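You operate a simulated robot arm through the tools that you are given. There is no shell and no other tool.

Carry out the task below with a simulated robot arm. There is one attempt and no reset: what you move stays moved.

## Task
Fetch the blue divider and set it on the top of the blue cart. Then take the black valve and put it on the screen ledge. Then open the dip lid. Do these in the order given.
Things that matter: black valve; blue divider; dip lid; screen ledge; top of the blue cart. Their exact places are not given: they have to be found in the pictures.

Only the result counts: the job must be done as asked and must still hold three seconds after the hand-in. Knocking over, shifting, dropping, spilling or breaking anything else fails it. A push-on lid holds only when it is set on centred and level and pressed home; a screw cap is set on level and turned clockwise until tight.

## Robot
A 6-joint arm with a two-finger parallel gripper on a trunk, on a base that drives. Base frame: it is fixed to the floor where the robot stands at the start and does not move with it; the origin is under the middle of the robot, x ahead of it, y to its left, z up. Readings come in mm, rad, newtons and seconds.
With the tool pointing down near the work surface it reaches from about 280 to 680 mm from the robot's upright axis, wherever it stands. Its first joint turns from -2.897 to 2.897 rad. Places, roughly: black valve [-3000, 8250, 500]; blue divider (15x3x12 cm) [2100, -600, 900]; dip lid [-2900, 7100, 800]; screen ledge (32x14 cm) [280, 4640, 920]; top of the blue cart [800, -900, 800]. Payload 4.1 kg.
Tool frame: the origin (TCP) lies between the finger pads and is the grasp point; the fingertips stand 23 mm ahead of it; z points along the fingers, y is the line along which they close. Largest opening 94 mm; finger width 38, thickness 10; the body of the gripper, 54 by 96 mm, starts 39 mm behind the TCP.
Orientation is that of the tool frame in the base frame, as a unit quaternion [x, y, z, w]. With the fingers straight down and closing along the base's y, the tool's x points along the base's -x, its y along +y and its z along -z.

## Interface
- The arm moves only by the tool jog_arm. Its argument "commands" is a list of rows, each an object of numbers (a shift or turn left out is 0, a gripper value left out holds the last): "tx", "ty", "tz": the shift along the tool's x, y, z in mm; "rx", "ry", "rz": the turn, a rotation vector about the tool's x, y, z in rad. In form: [{"tx": .., "ty": .., "tz": .., "rx": .., "ry": .., "rz": ..}, ...]. A call has 1 to 20 rows; each row is the pose to reach, as a shift and turn from the pose commanded when the call began, along the tool's axes at that moment. "fingers" is the closure, from 0 (fully open) to 1 (shut), set as the call begins (left out, the last holds). A row lasts 0.2 s, in which the tool goes at most 50 mm and 0.15 rad; a call with a longer step from one row to the next is refused whole, and so is a gripper value outside its range. Where a pose cannot be reached the arm comes as near as it can. A force on the tool above 40 N (or 10 N above the force at the start of the call, whichever is more), or a blocked arm, ends the call early, and 0.2 s more pass. Each finger travels about 45 mm/s and halts on what it meets, pressing with about 33 N; the grip force reading is that of the motor and also rises with nothing between the fingers. The clock runs only during rows and for 0.2 s after the last one: add rows that repeat a pose to give the fingers time. The reply holds the time, the measured pose of the TCP, the force on the tool along the base axes, the opening and the grip force, in the units named above and with some noise, with the torque about the TCP (base axes, N m) and any sound that the robot's microphone picked up.
- Cameras (640 x 400 px; columns grow to the right, rows downward): "scene" is now at [28.5, 156.5, 1430.1]; the picture's right is [-0.12, -0.99, 0.00], its down [-0.52, 0.06, -0.85] and it looks along [0.85, -0.10, -0.52] (base axes); focal length 259 px, centre (320, 200). "wrist" rides on the gripper at [86, 16, -74] in the tool frame; the picture's right is [-0.18, 0.98, 0.00], its down [-0.58, -0.11, -0.81] and it looks along [-0.79, -0.15, 0.59] (tool axes); focal length 243 px, centre (320, 200).
- grab_frame(camera): a new picture of that camera. It takes no simulated time.
- move_column(by): slides the trunk up (or, below 0, down) by that many mm; the arm and the scene camera ride with it, the base frame stays. It gives what a move gives, with no picture.
- base_move(legs): drives the robot by 1 to 6 legs, each [ahead, turn to the left] in mm and rad, along the robot's own axes; the way and the turn of a leg run together, so that a leg with both is an arc; at most 1500 mm and 3.142 rad a leg. The arm and the cameras ride along, it lands a little off, and it stops where it bumps. It gives what a move gives.
- turn_head(pan, tilt): turns the head with the scene camera to pan (to the left, within 2.705 rad either way) and tilt (down, from -0.506 to 1.204), counted from straight ahead of the robot. It gives what a move gives.
- point_at(camera, pixels): there is no depth. For up to 12 entries [column, row, z] of the newest picture of that camera ("zoom" is the newest enlarged one), the place [x, y] in the base frame at which the ray of that pixel passes the height z, good to about 2 mm. It takes no simulated time.
- enlarge(camera, box): a new picture of the part [left, top, right, bottom] of that camera's present view, enlarged. It takes no simulated time.
- sign_off(): hands the job in; it is judged then, once.

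Unless the task says otherwise, let go and move clear before handing in.

The tools are called as name(argument=value, ...) on one line, values as JSON. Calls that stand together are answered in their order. jog_arm: Moves the arm, as the interface text tells. Its arguments: {"type":"object","properties":{"commands":{"type":"array","items":{"type":"object","properties":{"tx":{"type":"number"},"ty":{"type":"number"},"tz":{"type":"number"},"rx":{"type":"number"},"ry":{"type":"number"},"rz":{"type":"number"}}}},"fingers":{"type":"number"}},"required":["commands"]} The other tools are called the same way: move_column (by) slides the trunk up or down; base_move (legs) drives the base; turn_head (pan, tilt) turns the head that bears the scene camera; grab_frame (camera) takes a picture; point_at (camera, pixels) gives the place at which the rays of pixels pass given heights; enlarge (camera, box) takes an enlarged picture of a part of a camera's view; sign_off () hands the job in.

At the start:

```text
clock: 0.0
tool_pos: [426.5, 57.7, 1046.1]
ee_rot: [0.0, 1.0, 0.001, 0.0]
force: [0.1, 0.1, 0.2]
ft_torque: [-0.04, 0.01, -0.02]
width: 94.1
grasp_force: 0.1
trunk travel left (down, up): [-375.0, 215.0]
robot x, y, heading: [1.1, 1.4, 0.001]
head pan, tilt: [-0.115, 0.553]
```

scene: 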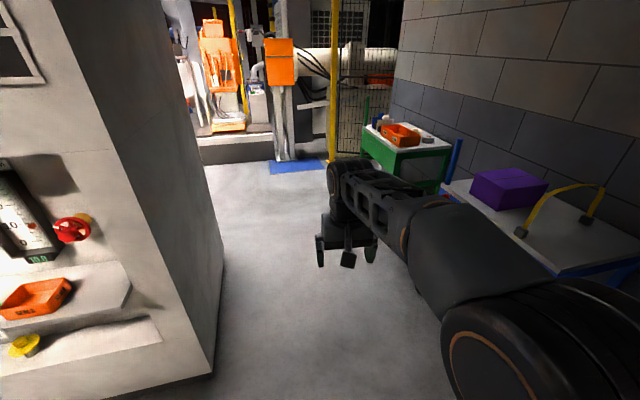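
wrist: 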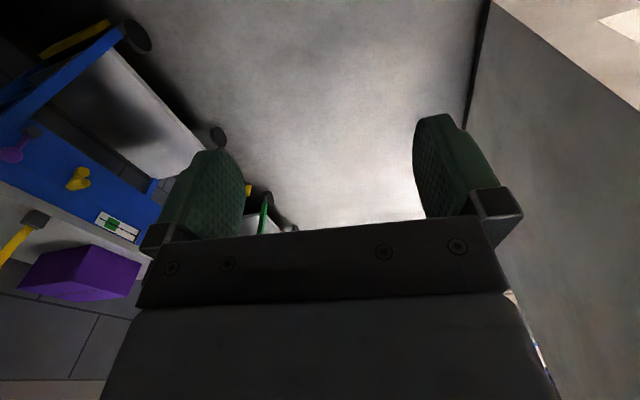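

The scene picture shows the blue cart at right (purple box about (508,188)) and a green cart further off (about (405,140)). I'll look closer at both before moving.

enlarge(camera="scene", box=[340, 80, 500, 180])

enlarge(camera="scene", box=[420, 140, 640, 280])

```text
4.00 times, centred on (420, 130) of scene
```

zoom: 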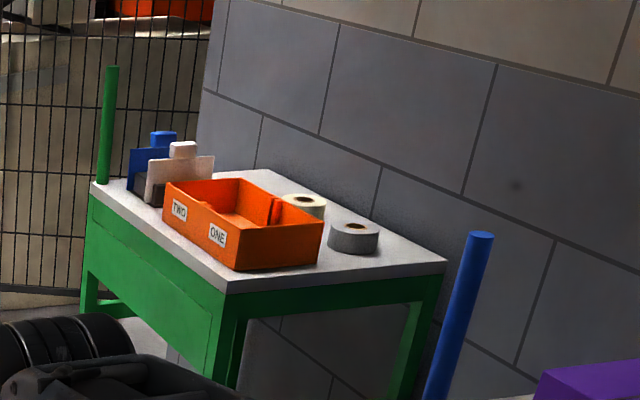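

```text
2.86 times, centred on (530, 210) of scene
```

zoom: 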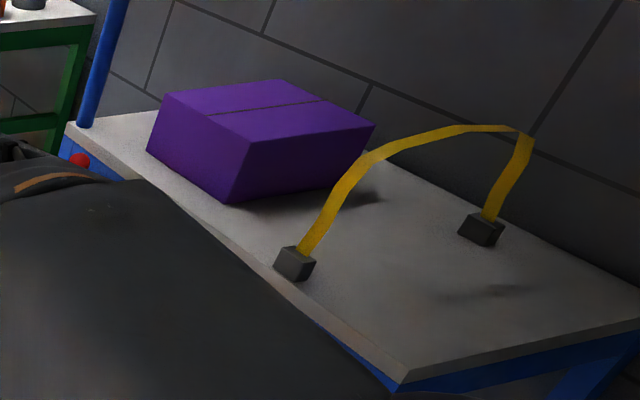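

The blue divider seems to stand behind a white one at the far-left corner of the green cart. I'll measure the carts' corners at some heights and look round with the head.

point_at(camera="scene", pixels=[[363, 125, 840], [397, 151, 840], [452, 145, 840], [380, 130, 840], [378, 117, 940], [443, 183, 800], [560, 272, 800], [638, 250, 800], [474, 205, 800], [522, 233, 800], [588, 217, 800]])

turn_head(pan=-0.5, tilt=0.5)

grab_frame(camera="scene")

```text
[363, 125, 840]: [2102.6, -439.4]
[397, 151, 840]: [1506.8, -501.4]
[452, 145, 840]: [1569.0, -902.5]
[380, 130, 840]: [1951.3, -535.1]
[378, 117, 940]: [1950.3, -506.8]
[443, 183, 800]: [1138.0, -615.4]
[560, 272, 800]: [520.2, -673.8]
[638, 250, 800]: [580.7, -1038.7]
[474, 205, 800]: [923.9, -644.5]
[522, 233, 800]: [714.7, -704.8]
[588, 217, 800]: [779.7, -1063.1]
```

```text
clock: 0.9
tool_pos: [425.6, 56.5, 1046.4]
ee_rot: [-0.001, 1.0, 0.0, -0.001]
force: [-0.6, 0.5, -0.5]
ft_torque: [-0.03, -0.02, -0.01]
width: 94.0
grasp_force: 0.0
trunk travel left (down, up): [-375.0, 215.0]
robot x, y, heading: [-1.8, 0.4, 0.001]
head pan, tilt: [-0.499, 0.499]
```

```text
taken
```

scene: 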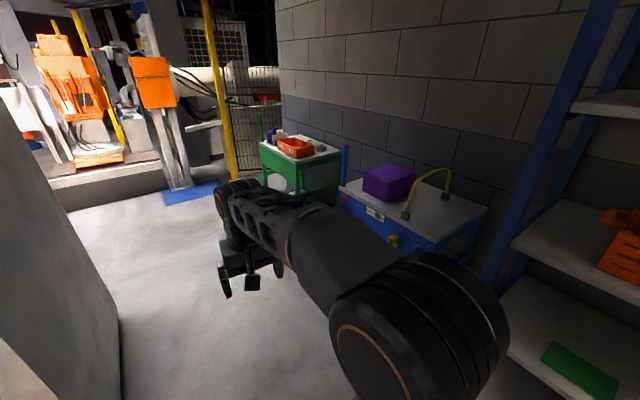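

The green cart spans about x 1500–2100, y −440…−900, and the blue one x 520–1140, y −620…−1080. Next I look at the floor way ahead and the left side.

turn_head(pan=0.4, tilt=0.5)

grab_frame(camera="scene")

turn_head(pan=1.57, tilt=0.4)

grab_frame(camera="scene")

turn_head(pan=2.6, tilt=0.4)

grab_frame(camera="scene")

turn_head(pan=-1.4, tilt=0.4)

grab_frame(camera="scene")

turn_head(pan=-2.5, tilt=0.4)

grab_frame(camera="scene")

```text
clock: 2.1
tool_pos: [425.5, 56.4, 1045.8]
ee_rot: [0.0, 1.0, -0.001, -0.001]
force: [0.3, 0.3, -0.4]
ft_torque: [0.0, 0.02, -0.01]
width: 94.0
grasp_force: 0.0
trunk travel left (down, up): [-375.0, 215.0]
robot x, y, heading: [3.4, 1.1, -0.003]
head pan, tilt: [0.4, 0.499]
```

```text
taken
```

scene: 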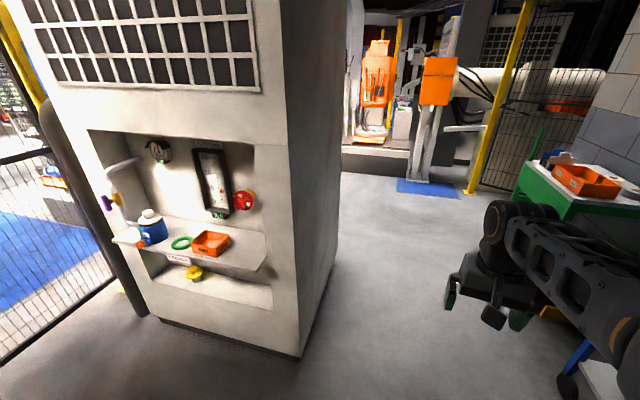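

```text
clock: 3.4
tool_pos: [425.3, 56.3, 1044.3]
ee_rot: [0.0, 1.0, 0.001, 0.001]
force: [0.0, -0.5, -0.3]
ft_torque: [0.0, 0.0, -0.02]
width: 93.8
grasp_force: 0.0
trunk travel left (down, up): [-375.0, 215.0]
robot x, y, heading: [-2.2, 4.1, 0.001]
head pan, tilt: [1.571, 0.4]
```

```text
taken
```

scene: 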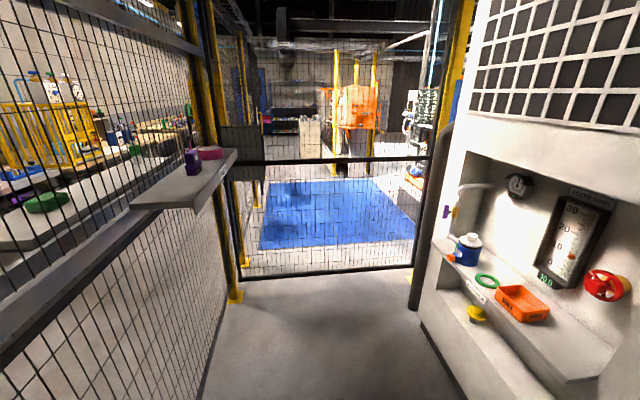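

```text
clock: 4.7
tool_pos: [425.4, 57.5, 1045.8]
ee_rot: [0.0, 1.0, 0.0, 0.0]
force: [-0.2, 0.4, 0.4]
ft_torque: [0.04, 0.03, 0.0]
width: 94.2
grasp_force: 0.1
trunk travel left (down, up): [-375.0, 215.0]
robot x, y, heading: [-2.0, -1.8, 0.005]
head pan, tilt: [2.601, 0.4]
```

```text
taken
```

scene: 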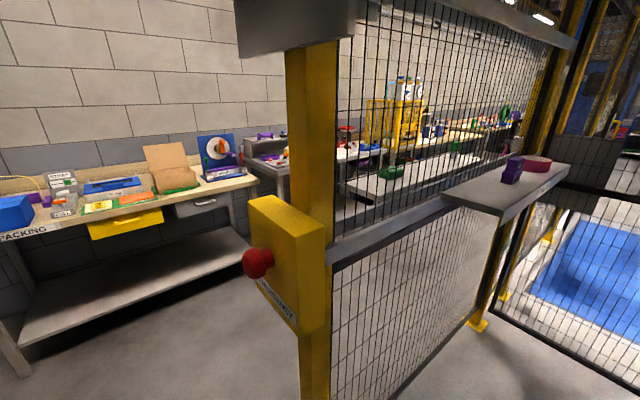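

```text
clock: 8.0
tool_pos: [425.7, 56.6, 1047.2]
ee_rot: [0.0, 1.0, 0.0, 0.0]
force: [-0.5, 0.4, -0.3]
ft_torque: [-0.05, 0.0, -0.01]
width: 94.1
grasp_force: 0.1
trunk travel left (down, up): [-375.0, 215.0]
robot x, y, heading: [-0.9, -1.3, -0.001]
head pan, tilt: [-1.4, 0.4]
```

```text
taken
```

scene: 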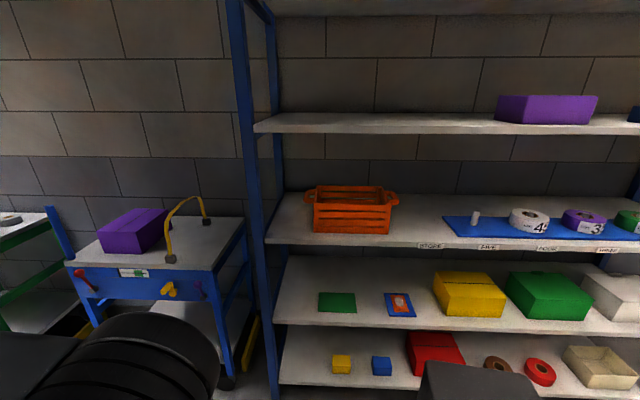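

```text
clock: 9.3
tool_pos: [425.4, 56.2, 1044.3]
ee_rot: [-0.001, 1.0, 0.0, 0.001]
force: [1.1, 0.0, 0.3]
ft_torque: [0.01, 0.01, 0.02]
width: 94.0
grasp_force: 0.0
trunk travel left (down, up): [-375.0, 215.0]
robot x, y, heading: [0.9, 0.0, 0.004]
head pan, tilt: [-2.499, 0.4]
```

```text
taken
```

scene: 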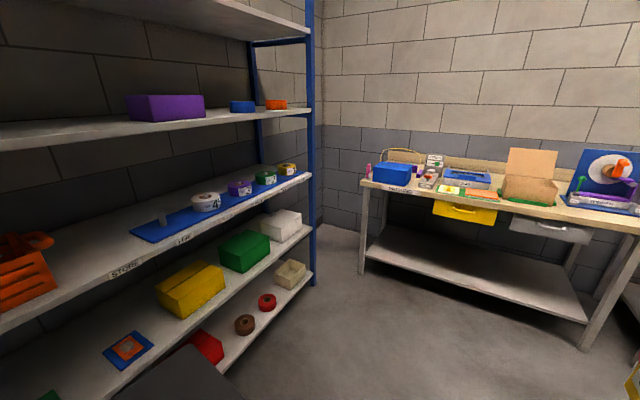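

I see a machine to the left, a fence behind it and shelves to the right. I'll take floor points from the ahead-left view to plan the drive toward the green cart.

turn_head(pan=0.4, tilt=0.6)

grab_frame(camera="scene")

```text
clock: 11.9
tool_pos: [425.7, 56.9, 1045.4]
ee_rot: [0.001, 1.0, 0.0, 0.0]
force: [-0.9, 0.2, 0.1]
ft_torque: [0.01, 0.0, 0.01]
width: 93.9
grasp_force: 0.1
trunk travel left (down, up): [-375.0, 215.0]
robot x, y, heading: [-3.8, 0.7, 0.001]
head pan, tilt: [0.4, 0.6]
```

```text
taken
```

scene: 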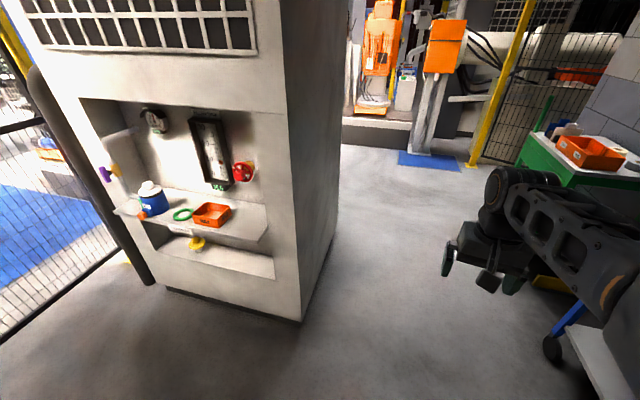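

point_at(camera="scene", pixels=[[301, 322, 0], [337, 205, 0], [165, 290, 0], [340, 145, 0], [470, 164, 0], [150, 283, 0], [0, 342, 0], [400, 155, 0]])

turn_head(pan=-0.4, tilt=0.9)

grab_frame(camera="scene")

```text
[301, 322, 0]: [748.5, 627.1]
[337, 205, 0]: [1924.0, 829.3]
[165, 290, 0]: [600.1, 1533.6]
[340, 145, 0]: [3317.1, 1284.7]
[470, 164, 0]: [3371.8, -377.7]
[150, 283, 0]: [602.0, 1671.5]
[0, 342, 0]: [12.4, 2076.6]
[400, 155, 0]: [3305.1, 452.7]
```

```text
clock: 13.0
tool_pos: [426.2, 57.3, 1044.7]
ee_rot: [0.001, 1.0, 0.0, 0.0]
force: [0.9, 0.3, 0.7]
ft_torque: [0.02, 0.0, -0.01]
width: 93.7
grasp_force: 0.1
trunk travel left (down, up): [-375.0, 215.0]
robot x, y, heading: [-2.6, -2.8, 0.004]
head pan, tilt: [-0.4, 0.901]
```

```text
taken
```

scene: 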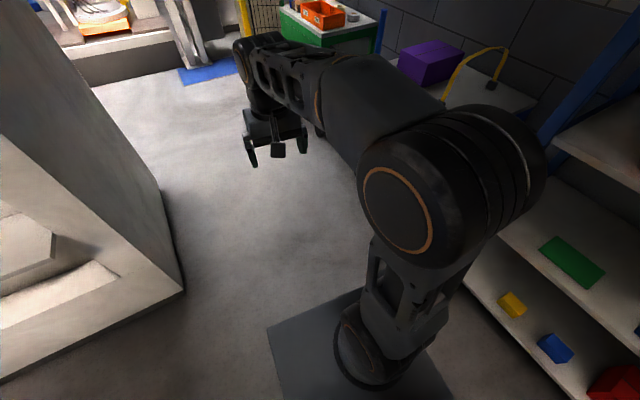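

The corridor ahead runs between the machine face (y≈630…830) and the carts (y≈−440…−620). I'll check the size of my own base before driving.

turn_head(pan=-0.6, tilt=1.2)

grab_frame(camera="scene")

turn_head(pan=-1.57, tilt=1.2)

grab_frame(camera="scene")

turn_head(pan=0.5, tilt=1.2)

grab_frame(camera="scene")

```text
clock: 13.8
tool_pos: [425.7, 56.1, 1045.0]
ee_rot: [0.0, 1.0, 0.0, 0.0]
force: [0.0, -0.6, 0.2]
ft_torque: [0.02, -0.02, -0.02]
width: 94.0
grasp_force: 0.1
trunk travel left (down, up): [-375.0, 215.0]
robot x, y, heading: [-0.4, -2.5, 0.0]
head pan, tilt: [-0.6, 1.201]
```

```text
taken
```

scene: 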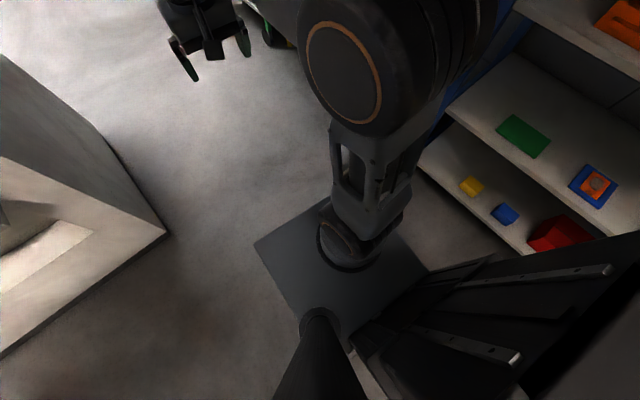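

```text
clock: 15.0
tool_pos: [425.1, 56.4, 1045.2]
ee_rot: [0.0, 1.0, 0.001, 0.0]
force: [0.3, 0.1, -1.5]
ft_torque: [0.06, 0.02, 0.0]
width: 93.9
grasp_force: 0.0
trunk travel left (down, up): [-375.0, 215.0]
robot x, y, heading: [3.8, -1.3, 0.0]
head pan, tilt: [-1.571, 1.201]
```

```text
taken
```

scene: 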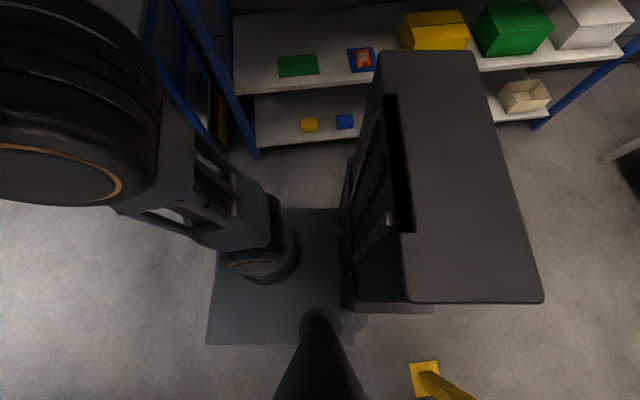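

```text
clock: 17.0
tool_pos: [426.2, 57.6, 1045.4]
ee_rot: [-0.001, 1.0, 0.0, 0.001]
force: [-0.6, 0.7, -0.8]
ft_torque: [0.04, 0.02, 0.01]
width: 93.7
grasp_force: 0.1
trunk travel left (down, up): [-375.0, 215.0]
robot x, y, heading: [-1.5, -1.6, 0.002]
head pan, tilt: [0.499, 1.201]
```

```text
taken
```

scene: 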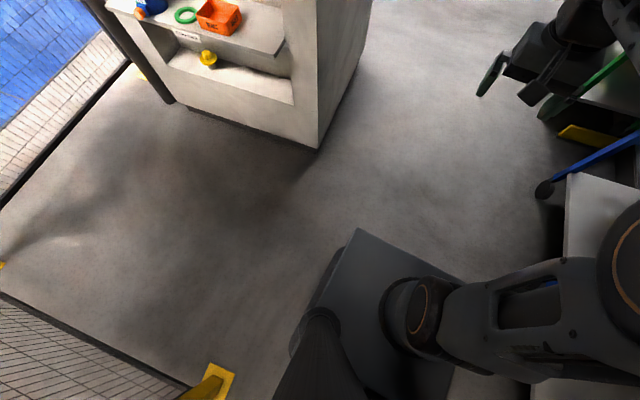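

The robot's base is narrow and the corridor is clear, so I'll drive 1300 mm ahead along the corridor with the arm in front, then look at the green cart.

base_move(legs=[[1300, 0]])

turn_head(pan=-0.9, tilt=0.6)

grab_frame(camera="scene")

```text
clock: 23.5
tool_pos: [1709.8, 64.8, 1044.6]
ee_rot: [-0.004, 1.0, -0.001, 0.0]
force: [-0.4, 0.9, -0.3]
ft_torque: [-0.01, 0.01, -0.01]
width: 94.1
grasp_force: 0.1
trunk travel left (down, up): [-375.0, 215.0]
robot x, y, heading: [1280.8, 5.8, 0.003]
head pan, tilt: [0.499, 1.201]
```

```text
clock: 25.0
tool_pos: [1709.6, 65.5, 1044.6]
ee_rot: [-0.003, 1.0, 0.0, 0.0]
force: [0.2, 0.9, 0.6]
ft_torque: [-0.01, -0.01, -0.03]
width: 94.2
grasp_force: 0.1
trunk travel left (down, up): [-375.0, 215.0]
robot x, y, heading: [1288.0, 5.6, 0.007]
head pan, tilt: [-0.901, 0.6]
```

```text
taken
```

scene: 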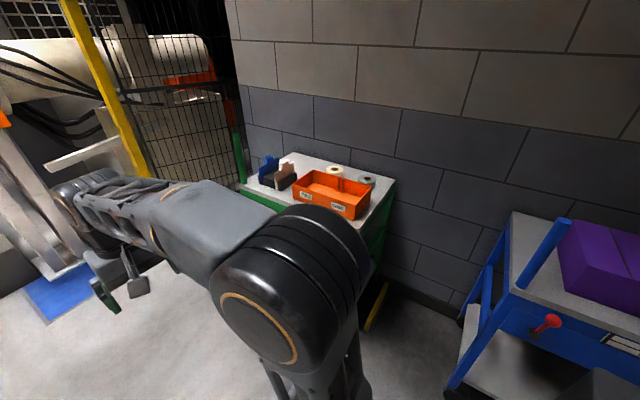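

enlarge(camera="scene", box=[230, 130, 390, 230])

point_at(camera="scene", pixels=[[395, 182, 840], [284, 152, 840], [245, 188, 840], [268, 187, 840], [370, 216, 840], [279, 190, 840]])

```text
4.00 times, centred on (310, 180) of scene
```

zoom: 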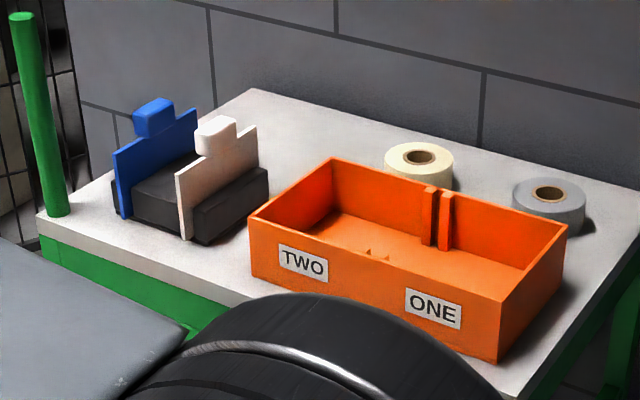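

```text
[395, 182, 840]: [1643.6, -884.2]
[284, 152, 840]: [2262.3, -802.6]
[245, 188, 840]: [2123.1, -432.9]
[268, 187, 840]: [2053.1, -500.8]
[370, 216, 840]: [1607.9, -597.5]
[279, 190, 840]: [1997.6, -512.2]
```

The zoom shows the blue divider as a plate with a block grip on top (zoom (153,118)), standing in a dark rack beside a white one, next to a green post at zoom (55,215). I'll measure the post and the grip's heights.

point_at(camera="zoom", pixels=[[57, 213, 840], [22, 15, 1000], [22, 15, 1100], [22, 15, 1150], [153, 100, 960], [153, 100, 980], [125, 215, 840], [118, 150, 920], [195, 108, 920], [188, 238, 840], [250, 90, 840], [40, 218, 840]])

```text
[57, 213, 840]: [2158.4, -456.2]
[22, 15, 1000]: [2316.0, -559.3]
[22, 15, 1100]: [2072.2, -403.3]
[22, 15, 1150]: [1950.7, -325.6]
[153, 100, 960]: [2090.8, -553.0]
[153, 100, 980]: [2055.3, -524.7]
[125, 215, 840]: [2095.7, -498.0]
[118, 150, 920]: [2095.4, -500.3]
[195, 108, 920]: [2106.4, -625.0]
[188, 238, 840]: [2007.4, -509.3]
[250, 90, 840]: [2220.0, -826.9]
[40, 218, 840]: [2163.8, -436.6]
```

The plate lies with its long side about along y at x≈2095, y −498…−625; the post at (2150,−450) reaches about z 1070. I'll drive about 550 mm further to stand beside the cart's far end.

base_move(legs=[[550, 0]])

turn_head(pan=-1.2, tilt=0.7)

grab_frame(camera="scene")

```text
clock: 28.1
tool_pos: [2253.1, 71.0, 1044.9]
ee_rot: [-0.006, 1.0, 0.0, 0.0]
force: [-0.1, 0.4, -0.2]
ft_torque: [0.0, -0.02, 0.01]
width: 94.2
grasp_force: 0.1
trunk travel left (down, up): [-375.0, 215.0]
robot x, y, heading: [1827.8, 8.8, 0.012]
head pan, tilt: [-0.901, 0.6]
```

```text
clock: 28.9
tool_pos: [2253.2, 73.3, 1045.6]
ee_rot: [-0.006, 1.0, 0.0, 0.0]
force: [-0.1, 0.2, -0.1]
ft_torque: [0.01, 0.01, -0.01]
width: 94.0
grasp_force: 0.0
trunk travel left (down, up): [-375.0, 215.0]
robot x, y, heading: [1828.5, 11.3, 0.019]
head pan, tilt: [-1.201, 0.7]
```

```text
taken
```

scene: 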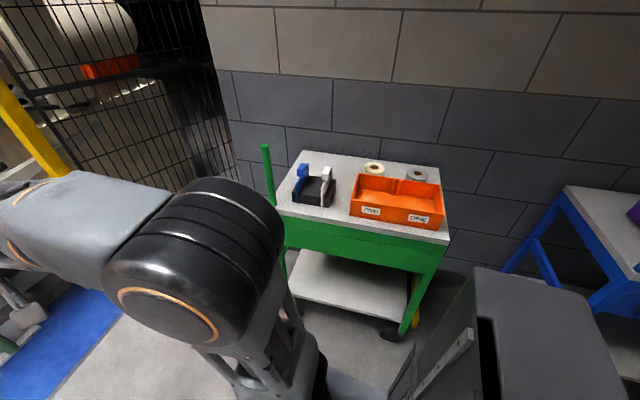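

enlarge(camera="scene", box=[250, 130, 378, 210])

point_at(camera="scene", pixels=[[447, 244, 800], [447, 244, 840], [275, 211, 800], [275, 211, 840], [439, 170, 800], [439, 170, 840], [390, 337, 0], [285, 212, 800]])

```text
5.00 times, centred on (314, 170) of scene
```

zoom: 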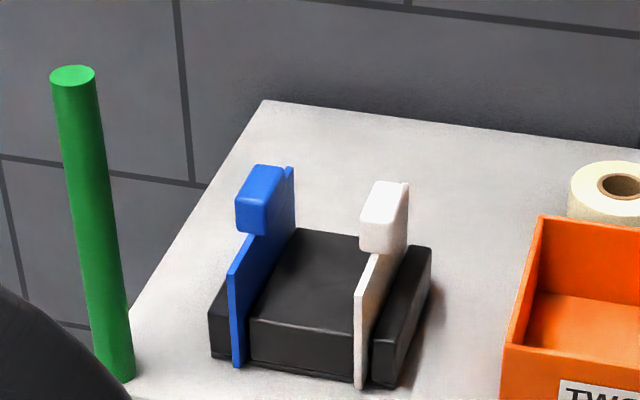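

```text
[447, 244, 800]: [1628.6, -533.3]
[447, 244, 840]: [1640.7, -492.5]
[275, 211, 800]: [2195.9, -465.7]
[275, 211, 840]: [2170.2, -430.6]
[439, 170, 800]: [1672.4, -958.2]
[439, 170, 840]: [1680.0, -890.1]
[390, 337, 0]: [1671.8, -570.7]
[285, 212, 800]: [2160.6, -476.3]
```

The zoom now shows the blue divider's thin plate standing in a slot of the dark rack, its block grip on top at zoom (262,200), and the green post is nearby. I'll raise the trunk so the gripper can pass over the post.

move_column(by=200)

enlarge(camera="scene", box=[250, 140, 410, 240])

grab_frame(camera="scene")

```text
clock: 31.1
tool_pos: [2253.3, 72.6, 1245.6]
ee_rot: [-0.006, 1.0, 0.001, 0.0]
force: [-0.7, -0.4, 0.1]
ft_torque: [0.02, -0.01, 0.01]
width: 94.1
grasp_force: 0.1
trunk travel left (down, up): [-575.0, 15.0]
robot x, y, heading: [1827.8, 10.3, 0.012]
head pan, tilt: [-1.201, 0.7]
```

```text
4.00 times, centred on (330, 190) of scene
```

zoom: 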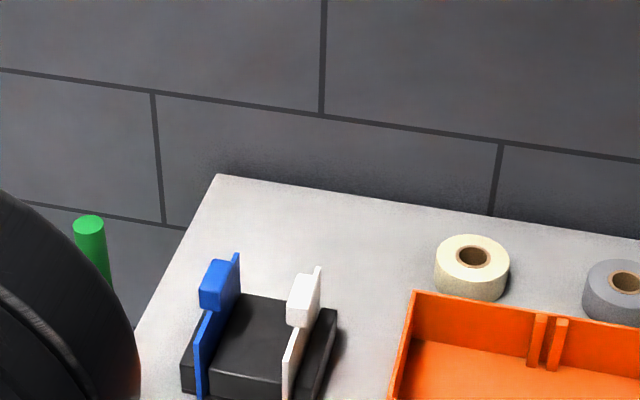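

```text
taken
```

scene: 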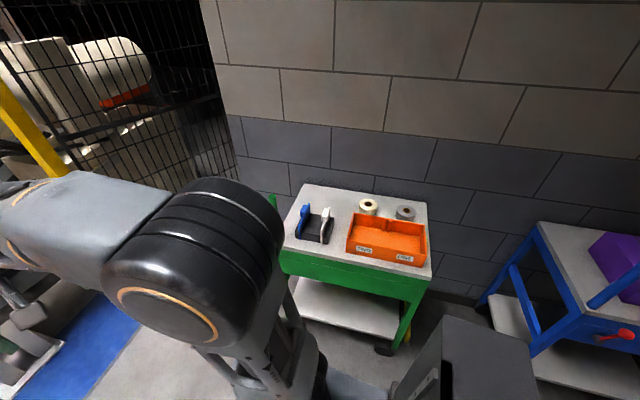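

With the trunk up 200 mm the same corners appear in a new view; I'll use the parallax to fix the cart-top height and the divider's place.

point_at(camera="scene", pixels=[[427, 201, 760], [427, 201, 800], [427, 201, 840], [431, 278, 760], [431, 278, 800], [431, 278, 840], [305, 184, 760], [305, 184, 800]])

point_at(camera="zoom", pixels=[[217, 175, 800], [217, 175, 840], [200, 397, 840], [212, 262, 940], [236, 255, 940], [202, 290, 940], [237, 265, 900]])

```text
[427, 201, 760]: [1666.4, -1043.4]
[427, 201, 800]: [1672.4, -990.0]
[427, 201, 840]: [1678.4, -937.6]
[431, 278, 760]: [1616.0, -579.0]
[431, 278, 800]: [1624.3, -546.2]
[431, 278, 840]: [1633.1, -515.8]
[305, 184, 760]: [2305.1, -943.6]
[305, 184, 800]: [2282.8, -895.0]
```

```text
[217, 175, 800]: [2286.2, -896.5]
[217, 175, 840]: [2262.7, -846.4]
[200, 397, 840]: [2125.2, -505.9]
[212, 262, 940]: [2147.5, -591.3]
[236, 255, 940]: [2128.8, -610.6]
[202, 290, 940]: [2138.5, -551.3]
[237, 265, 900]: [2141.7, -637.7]
```

Parallax suggests the cart top is near z 740–800, and I need a closer look. With the gripper at z 1245 it clears everything, so I'll swing the arm round to the right with the tool turning along.

jog_arm(commands=[{"tx": -8.5, "ty": -28.7, "rz": 0.117}, {"tx": -13.4, "ty": -58.7, "rz": 0.234}, {"tx": -14.8, "ty": -89.4, "rz": 0.351}, {"tx": -12.7, "ty": -120.4, "rz": 0.468}, {"tx": -6.8, "ty": -151.4, "rz": 0.585}, {"tx": 2.9, "ty": -181.8, "rz": 0.702}, {"tx": 16.2, "ty": -211.2, "rz": 0.819}, {"tx": 33.2, "ty": -239.1, "rz": 0.936}, {"tx": 53.5, "ty": -265.2, "rz": 1.053}, {"tx": 77.1, "ty": -289, "rz": 1.17}, {"tx": 103.6, "ty": -310.2, "rz": 1.288}, {"tx": 132.8, "ty": -328.3, "rz": 1.405}, {"tx": 164.2, "ty": -342.8, "rz": 1.522}, {"tx": 197.5, "ty": -353.7, "rz": 1.583}])

grab_frame(camera="wrist")

grab_frame(camera="scene")

```text
clock: 34.1
tool_pos: [2061.2, -283.3, 1247.6]
ee_rot: [0.708, 0.706, -0.001, 0.0]
force: [-0.7, -0.6, 0.0]
ft_torque: [0.0, 0.0, 0.01]
width: 94.2
grasp_force: 0.0
trunk travel left (down, up): [-575.0, 15.0]
robot x, y, heading: [1828.2, 8.1, 0.012]
head pan, tilt: [-1.201, 0.7]
```

```text
taken
```

wrist: 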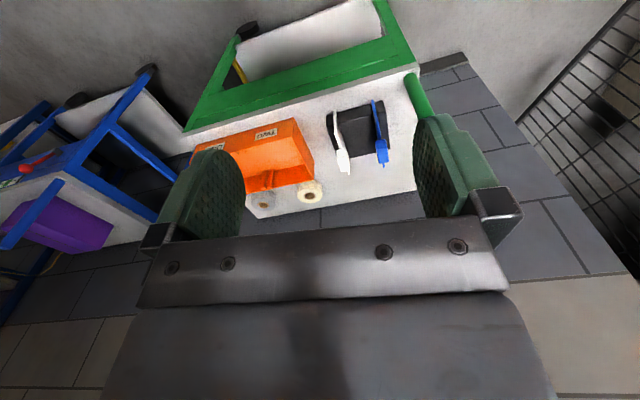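

```text
taken
```

scene: 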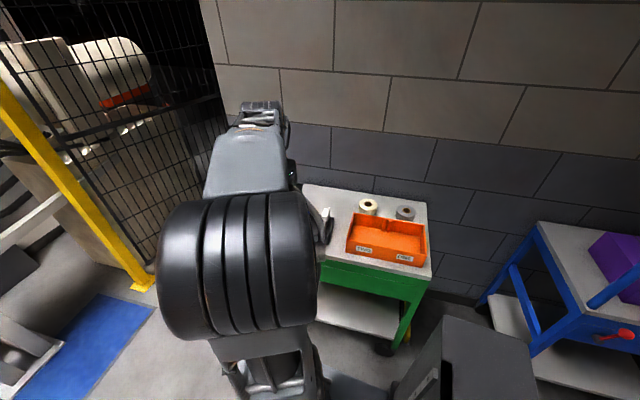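

The wrist view (upside down: lower rows are farther) shows the blue divider edge-on at about (380,130) with its handle at (382,150) and the white one at (341,145). I'll enlarge it.

enlarge(camera="wrist", box=[310, 80, 438, 160])

enlarge(camera="wrist", box=[300, 100, 460, 200])

```text
5.00 times, centred on (374, 120) of wrist
```

zoom: 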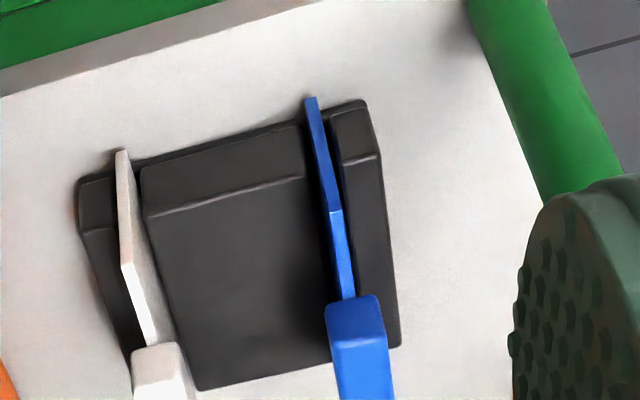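

```text
4.00 times, centred on (380, 150) of wrist
```

zoom: 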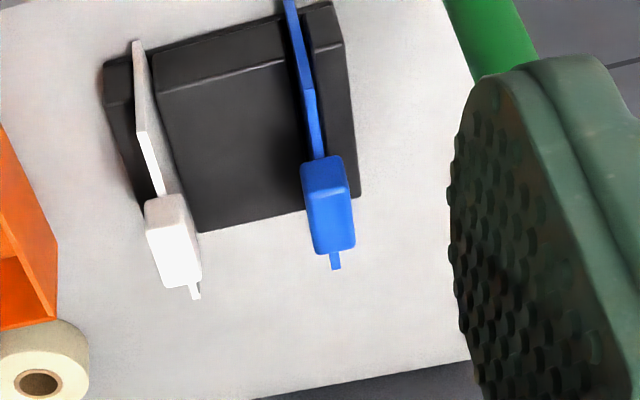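

The zoom shows the handle's top face with corners about (306,198),(347,192),(355,248),(315,253). I'll intersect these rays with the earlier scene rays.

point_at(camera="zoom", pixels=[[306, 198, 860], [347, 192, 860], [355, 248, 860], [315, 253, 860], [306, 198, 920], [347, 192, 920], [355, 248, 920], [315, 253, 920], [336, 268, 860], [336, 268, 900], [200, 231, 760], [360, 196, 760]])

```text
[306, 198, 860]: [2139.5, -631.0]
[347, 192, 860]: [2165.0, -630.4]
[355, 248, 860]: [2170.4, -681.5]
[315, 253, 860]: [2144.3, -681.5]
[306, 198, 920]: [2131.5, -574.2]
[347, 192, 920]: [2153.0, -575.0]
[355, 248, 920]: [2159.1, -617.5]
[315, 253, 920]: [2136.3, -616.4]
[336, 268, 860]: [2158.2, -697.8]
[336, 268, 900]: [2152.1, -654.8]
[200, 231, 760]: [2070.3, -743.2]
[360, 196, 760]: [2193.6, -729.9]
```

For a solid depth estimate I'll lower the tool 200 mm here (clear of cart and post) and take the same points again.

jog_arm(commands=[{"tz": 50}, {"tz": 100}, {"tz": 150}, {"tz": 200}, {"tz": 200}])

grab_frame(camera="wrist")

enlarge(camera="wrist", box=[300, 100, 460, 200])

```text
clock: 35.3
tool_pos: [2060.9, -281.1, 1046.0]
ee_rot: [0.707, 0.707, 0.0, 0.0]
force: [0.0, 0.1, 0.1]
ft_torque: [0.01, 0.02, -0.01]
width: 93.9
grasp_force: 0.1
trunk travel left (down, up): [-575.0, 15.0]
robot x, y, heading: [1831.1, 7.9, 0.01]
head pan, tilt: [-1.201, 0.7]
```

```text
taken
```

wrist: 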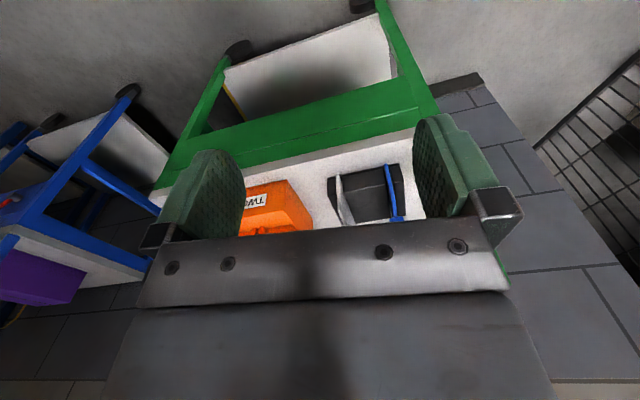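

```text
4.00 times, centred on (380, 150) of wrist
```

zoom: 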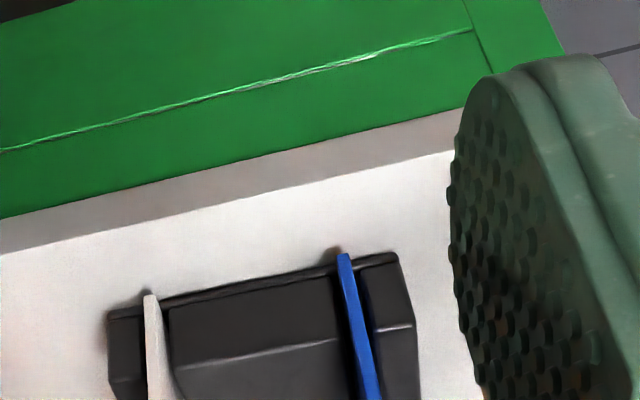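

The two wrist views intersect at z≈810 for the plate's near foot (2135,−523), giving a cart top of about 800 and a handle top of about 920. I'll check the rack's and cart's yaw from this view.

point_at(camera="zoom", pixels=[[108, 314, 800], [395, 254, 800], [342, 254, 800], [342, 254, 810], [148, 292, 800], [0, 256, 800], [452, 151, 800], [170, 366, 850], [335, 340, 850], [375, 328, 850], [412, 323, 850]])

```text
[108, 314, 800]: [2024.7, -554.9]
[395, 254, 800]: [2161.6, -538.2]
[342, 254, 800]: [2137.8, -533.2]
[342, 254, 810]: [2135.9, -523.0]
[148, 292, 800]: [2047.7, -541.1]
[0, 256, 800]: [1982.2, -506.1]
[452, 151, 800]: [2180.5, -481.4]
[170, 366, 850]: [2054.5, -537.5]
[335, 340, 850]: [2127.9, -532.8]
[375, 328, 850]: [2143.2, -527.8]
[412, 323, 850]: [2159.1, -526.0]
```

The cart's yaw is about 7°, and the post is near (2200,−486), top about 1047. I'll lift 100 mm, move over the handle at about (2146,−600) with the yaw matched and fingers part closed, then check the view.

jog_arm(commands=[{"tz": -50}, {"tz": -100}, {"tx": -40, "ty": 10, "tz": -100}, {"tx": -80, "ty": 21, "tz": -100, "rz": -0.03}, {"tx": -120, "ty": 32, "tz": -100, "rz": -0.06}, {"tx": -160, "ty": 43, "tz": -100, "rz": -0.09}, {"tx": -200, "ty": 53, "tz": -100, "rz": -0.122}, {"tx": -240, "ty": 64, "tz": -100, "rz": -0.122}, {"tx": -280, "ty": 75, "tz": -100, "rz": -0.122}, {"tx": -319, "ty": 85, "tz": -100, "rz": -0.122}, {"tx": -319, "ty": 85, "tz": -100, "rz": -0.122}], fingers=0.36)

grab_frame(camera="wrist")

grab_frame(camera="scene")

```text
clock: 37.7
tool_pos: [2131.4, -569.5, 1140.3]
ee_rot: [0.662, 0.749, 0.0, 0.0]
force: [0.0, -0.8, -0.8]
ft_torque: [0.01, -0.03, 0.0]
width: 60.0
grasp_force: 0.0
out of reach, approached as far as the arm can: row 10, 11
trunk travel left (down, up): [-575.0, 15.0]
robot x, y, heading: [1827.1, 8.5, 0.015]
head pan, tilt: [-1.201, 0.7]
```

```text
taken
```

wrist: 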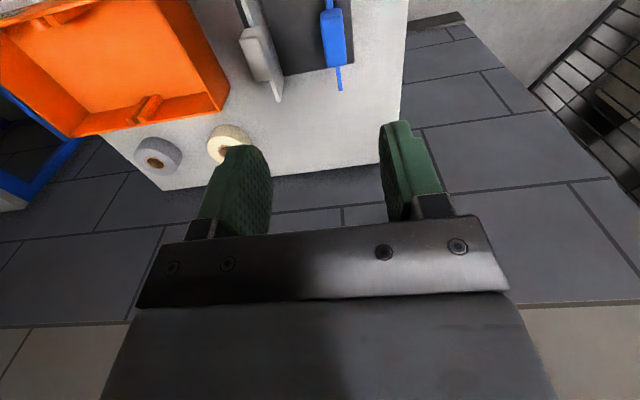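

```text
taken
```

scene: 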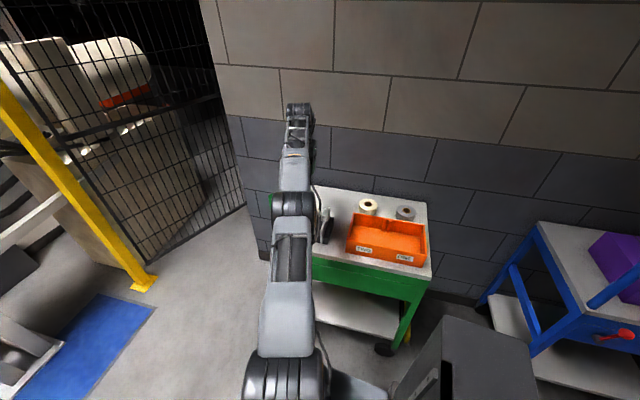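

The arm stopped at its reach limit at (2131,−569), short of the target, so the base must stand closer. I'll draw the arm back 250 mm at this height, then back up, turn right and drive in.

jog_arm(commands=[{"tx": 50}, {"tx": 100}, {"tx": 150}, {"tx": 200}, {"tx": 250}, {"tx": 290}])

base_move(legs=[[-130, 0], [0, -0.5], [150, 0]])

grab_frame(camera="wrist")

grab_frame(camera="scene")

```text
clock: 39.1
tool_pos: [2094.4, -280.2, 1137.6]
ee_rot: [0.662, 0.749, 0.0, 0.0]
force: [0.7, 0.1, -0.3]
ft_torque: [-0.02, 0.0, -0.05]
width: 60.2
grasp_force: 0.0
trunk travel left (down, up): [-575.0, 15.0]
robot x, y, heading: [1831.7, 9.3, 0.01]
head pan, tilt: [-1.201, 0.7]
```

```text
clock: 42.8
tool_pos: [1924.3, -444.7, 1135.0]
ee_rot: [0.826, 0.564, 0.0, 0.0]
force: [-1.0, 0.2, -0.7]
ft_torque: [0.01, -0.01, 0.02]
width: 60.3
grasp_force: 0.1
trunk travel left (down, up): [-575.0, 15.0]
robot x, y, heading: [1828.0, -62.4, -0.486]
head pan, tilt: [-1.201, 0.7]
```

```text
taken
```

wrist: 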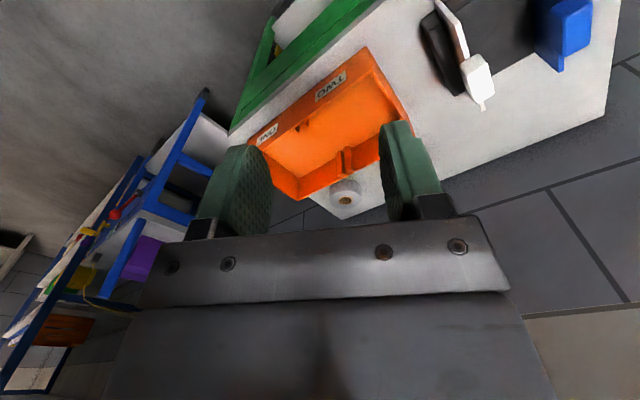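

```text
taken
```

scene: 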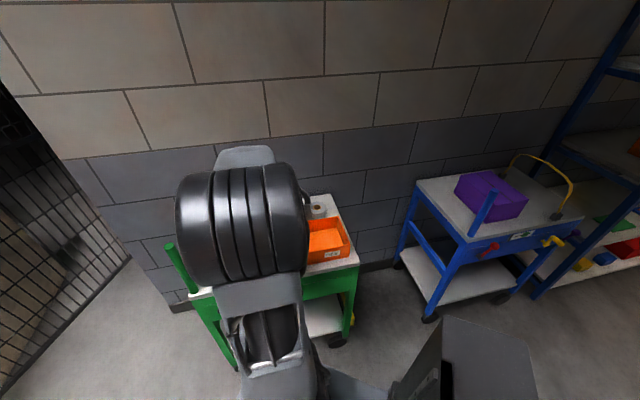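

The base now stands at (1828,−62) heading −0.49, and the tool is at (1924,−445,1135). I'll move the tool over (2146,−600) at this height with the yaw set to the plate and look.

jog_arm(commands=[{"tx": -10.6, "ty": 43.9, "rz": -0.0825}, {"tx": -21.2, "ty": 87.8, "rz": -0.165}, {"tx": -31.9, "ty": 131.7, "rz": -0.2475}, {"tx": -42.5, "ty": 175.5, "rz": -0.33}, {"tx": -53.1, "ty": 219.4, "rz": -0.4125}, {"tx": -63.7, "ty": 263.3, "rz": -0.495}, {"tx": -63.7, "ty": 263.3, "rz": -0.495}])

grab_frame(camera="wrist")

grab_frame(camera="scene")

```text
clock: 44.4
tool_pos: [2147.1, -601.5, 1134.5]
ee_rot: [0.662, 0.75, -0.001, 0.0]
force: [-0.1, -0.4, -0.9]
ft_torque: [0.02, 0.03, 0.02]
width: 60.4
grasp_force: 0.0
trunk travel left (down, up): [-575.0, 15.0]
robot x, y, heading: [1826.3, -59.7, -0.485]
head pan, tilt: [-1.201, 0.7]
```

```text
taken
```

wrist: 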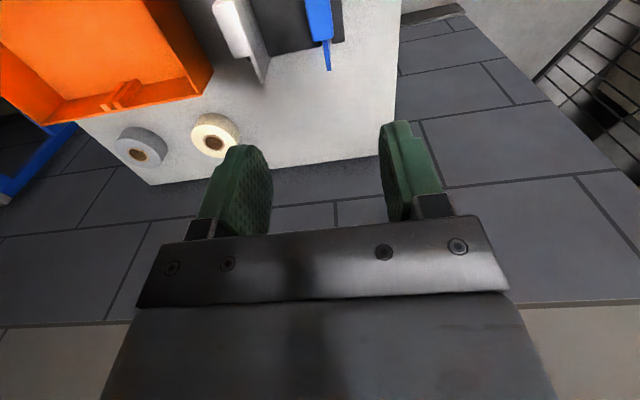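

```text
taken
```

scene: 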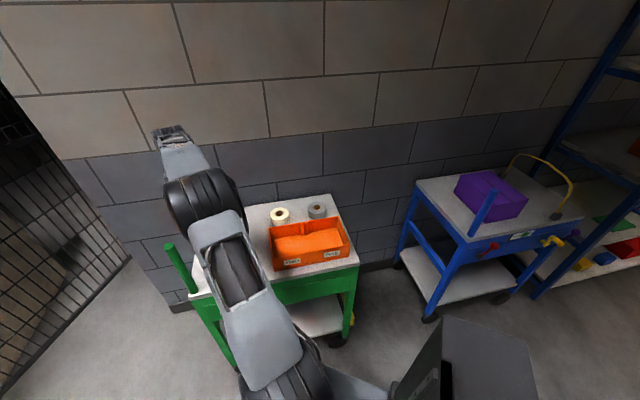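

The handle appears at about (319,20), on the expected tool axis column 320. I'll descend to z≈1010 and check alignment again.

jog_arm(commands=[{"tz": 40}, {"tz": 80}, {"tz": 125}, {"tz": 125}])

enlarge(camera="wrist", box=[220, 0, 420, 125])

enlarge(camera="scene", box=[120, 130, 360, 280])

```text
clock: 45.4
tool_pos: [2145.5, -599.7, 1013.1]
ee_rot: [0.663, 0.749, 0.001, 0.0]
force: [0.4, 0.0, -0.4]
ft_torque: [-0.03, 0.0, 0.0]
width: 60.0
grasp_force: 0.0
trunk travel left (down, up): [-575.0, 15.0]
robot x, y, heading: [1828.2, -59.7, -0.484]
head pan, tilt: [-1.201, 0.7]
```

```text
3.20 times, centred on (320, 62) of wrist
```

zoom: 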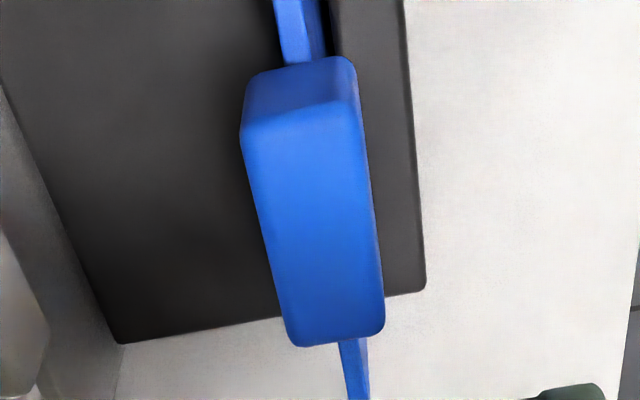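

```text
2.67 times, centred on (240, 205) of scene
```

zoom: 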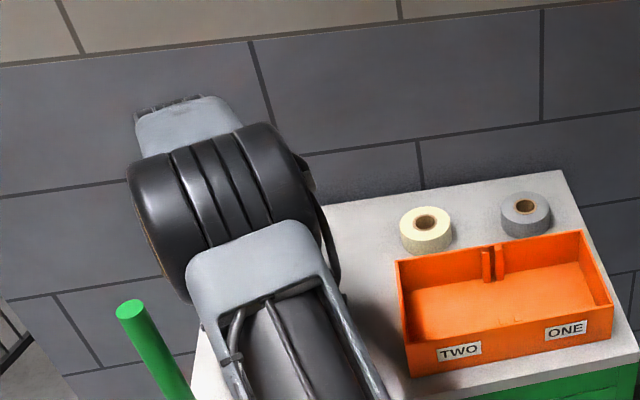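

The handle's top face is centred about wrist pixel (319,70), almost exactly between the fingers. I'll compute its corners at height 920 to refine yaw and position.

grab_frame(camera="wrist")

point_at(camera="wrist", pixels=[[296.5, 40.6, 920], [330.9, 32.8, 920], [339.7, 103.1, 920], [310.6, 107.2, 920], [312, 0, 880], [332, 115, 885], [256.5, 107, 841], [352, 90.5, 841]])

```text
taken
```

wrist: 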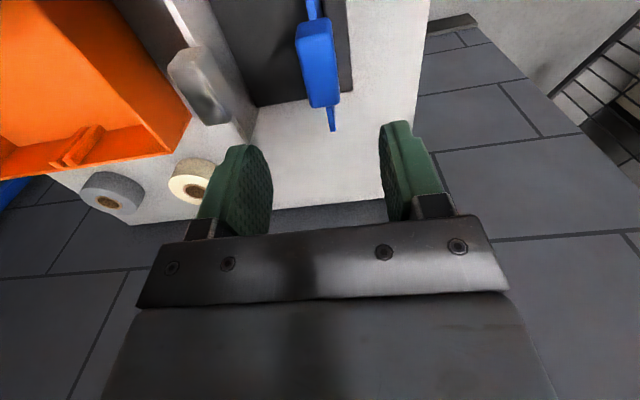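

```text
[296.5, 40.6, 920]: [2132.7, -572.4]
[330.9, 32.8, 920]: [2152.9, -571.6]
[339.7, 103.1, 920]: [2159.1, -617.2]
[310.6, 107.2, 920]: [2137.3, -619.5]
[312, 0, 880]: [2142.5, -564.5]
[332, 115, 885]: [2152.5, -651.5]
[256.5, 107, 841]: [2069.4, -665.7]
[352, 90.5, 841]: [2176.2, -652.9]
```

The handle's centre is (2145.5,−595), yaw about 7°; the tool is on it. I'll go straight down to z≈902.

jog_arm(commands=[{"tx": 4, "tz": 40}, {"tx": 4, "tz": 80}, {"tx": 4, "tz": 111}, {"tx": 4, "tz": 111}])

grab_frame(camera="wrist")

```text
clock: 46.4
tool_pos: [2146.2, -591.5, 901.1]
ee_rot: [0.663, 0.749, 0.001, 0.0]
force: [0.3, 0.3, 0.2]
ft_torque: [0.01, 0.0, 0.03]
width: 60.1
grasp_force: 0.1
trunk travel left (down, up): [-575.0, 15.0]
robot x, y, heading: [1823.7, -58.3, -0.481]
head pan, tilt: [-1.201, 0.7]
```

```text
taken
```

wrist: 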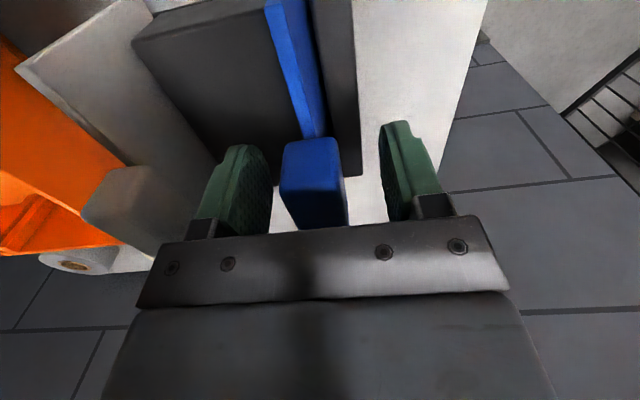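

The handle sits between the pads (columns 282–345 between fingers at 268 and 382). Closing the fingers now.

jog_arm(commands=[{"tz": 0}, {"tz": 0}, {"tz": 0}, {"tz": 0}, {"tz": 0}, {"tz": 0}], fingers=1)

grab_frame(camera="wrist")

```text
clock: 47.8
tool_pos: [2146.3, -592.4, 901.9]
ee_rot: [0.663, 0.749, 0.0, 0.0]
force: [0.7, 0.7, -0.5]
ft_torque: [-0.04, 0.02, -0.03]
width: 23.3
grasp_force: 33.3
trunk travel left (down, up): [-575.0, 15.0]
robot x, y, heading: [1826.6, -58.4, -0.489]
head pan, tilt: [-1.201, 0.7]
```

```text
taken
```

wrist: 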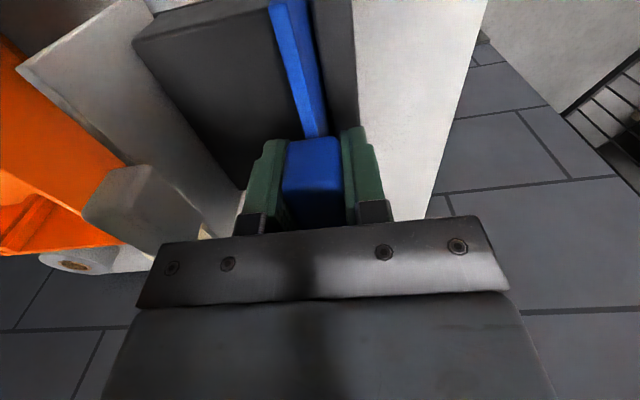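

Grip holds at 23.3 mm width and 33 N. I'll lift straight up slowly out of the slot.

jog_arm(commands=[{"tz": -10}, {"tz": -20}, {"tz": -30}, {"tz": -40}, {"tz": -55}, {"tz": -70}, {"tz": -90}, {"tz": -110}, {"tz": -130}])

grab_frame(camera="wrist")

```text
clock: 49.8
tool_pos: [2148.4, -593.0, 1030.9]
ee_rot: [0.663, 0.749, 0.0, 0.001]
force: [-0.2, 0.3, -0.8]
ft_torque: [-0.01, 0.01, 0.0]
width: 23.6
grasp_force: 32.7
trunk travel left (down, up): [-575.0, 15.0]
robot x, y, heading: [1827.4, -60.1, -0.483]
head pan, tilt: [-1.201, 0.7]
```

```text
taken
```

wrist: 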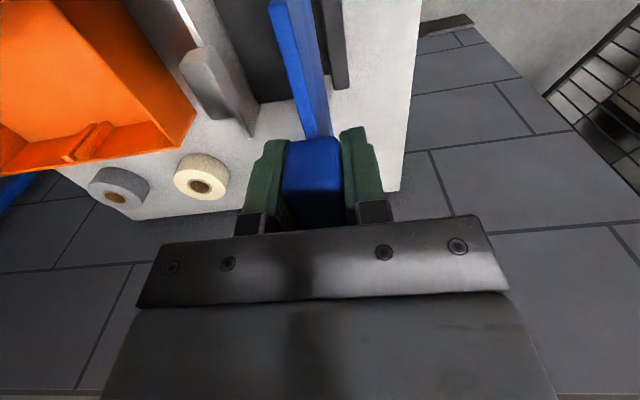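

The divider is out and hangs level. I'll raise it to z≈1190, draw it in toward the robot, and swing it to the robot's front, staying well above and inside of the green post.

jog_arm(commands=[{"tz": -40}, {"tz": -80}, {"tz": -120}, {"tz": -160}, {"tx": 37.5, "ty": -9.1, "tz": -160}, {"tx": 75, "ty": -18.2, "tz": -160}, {"tx": 112.5, "ty": -27.3, "tz": -160}, {"tx": 150, "ty": -36.4, "tz": -160}, {"tx": 187.6, "ty": -45.5, "tz": -160}, {"tx": 193.7, "ty": -19.9, "tz": -160, "rz": -0.12}, {"tx": 202.2, "ty": 5.2, "tz": -160, "rz": -0.24}, {"tx": 213.1, "ty": 29.6, "tz": -160, "rz": -0.36}, {"tx": 226.0, "ty": 52.9, "tz": -160, "rz": -0.48}, {"tx": 241.3, "ty": 75.1, "tz": -160, "rz": -0.6}, {"tx": 258.4, "ty": 95.9, "tz": -160, "rz": -0.72}, {"tx": 277.5, "ty": 115.2, "tz": -160, "rz": -0.84}, {"tx": 298.3, "ty": 132.6, "tz": -160, "rz": -0.96}])

grab_frame(camera="wrist")

grab_frame(camera="scene")

```text
clock: 53.4
tool_pos: [2240.6, -282.6, 1191.3]
ee_rot: [0.241, 0.97, 0.0, 0.001]
force: [-0.4, -0.1, 0.6]
ft_torque: [0.04, 0.03, 0.02]
width: 23.4
grasp_force: 32.7
trunk travel left (down, up): [-575.0, 15.0]
robot x, y, heading: [1828.9, -57.6, -0.483]
head pan, tilt: [-1.201, 0.7]
```

```text
taken
```

wrist: 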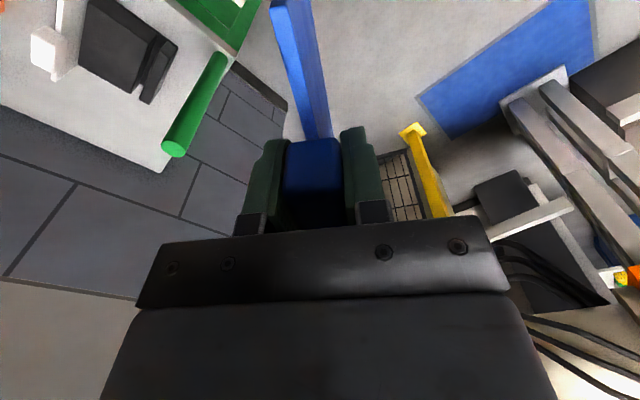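

```text
taken
```

scene: 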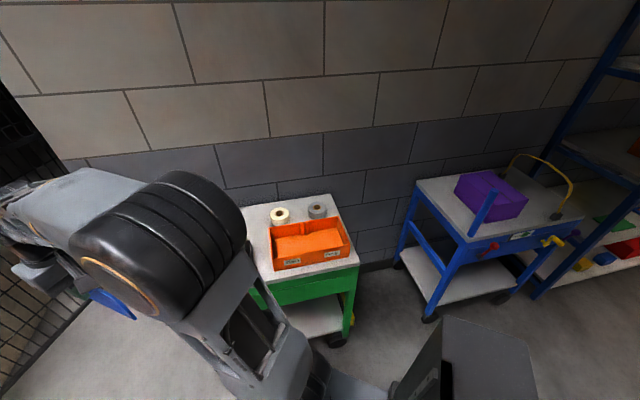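

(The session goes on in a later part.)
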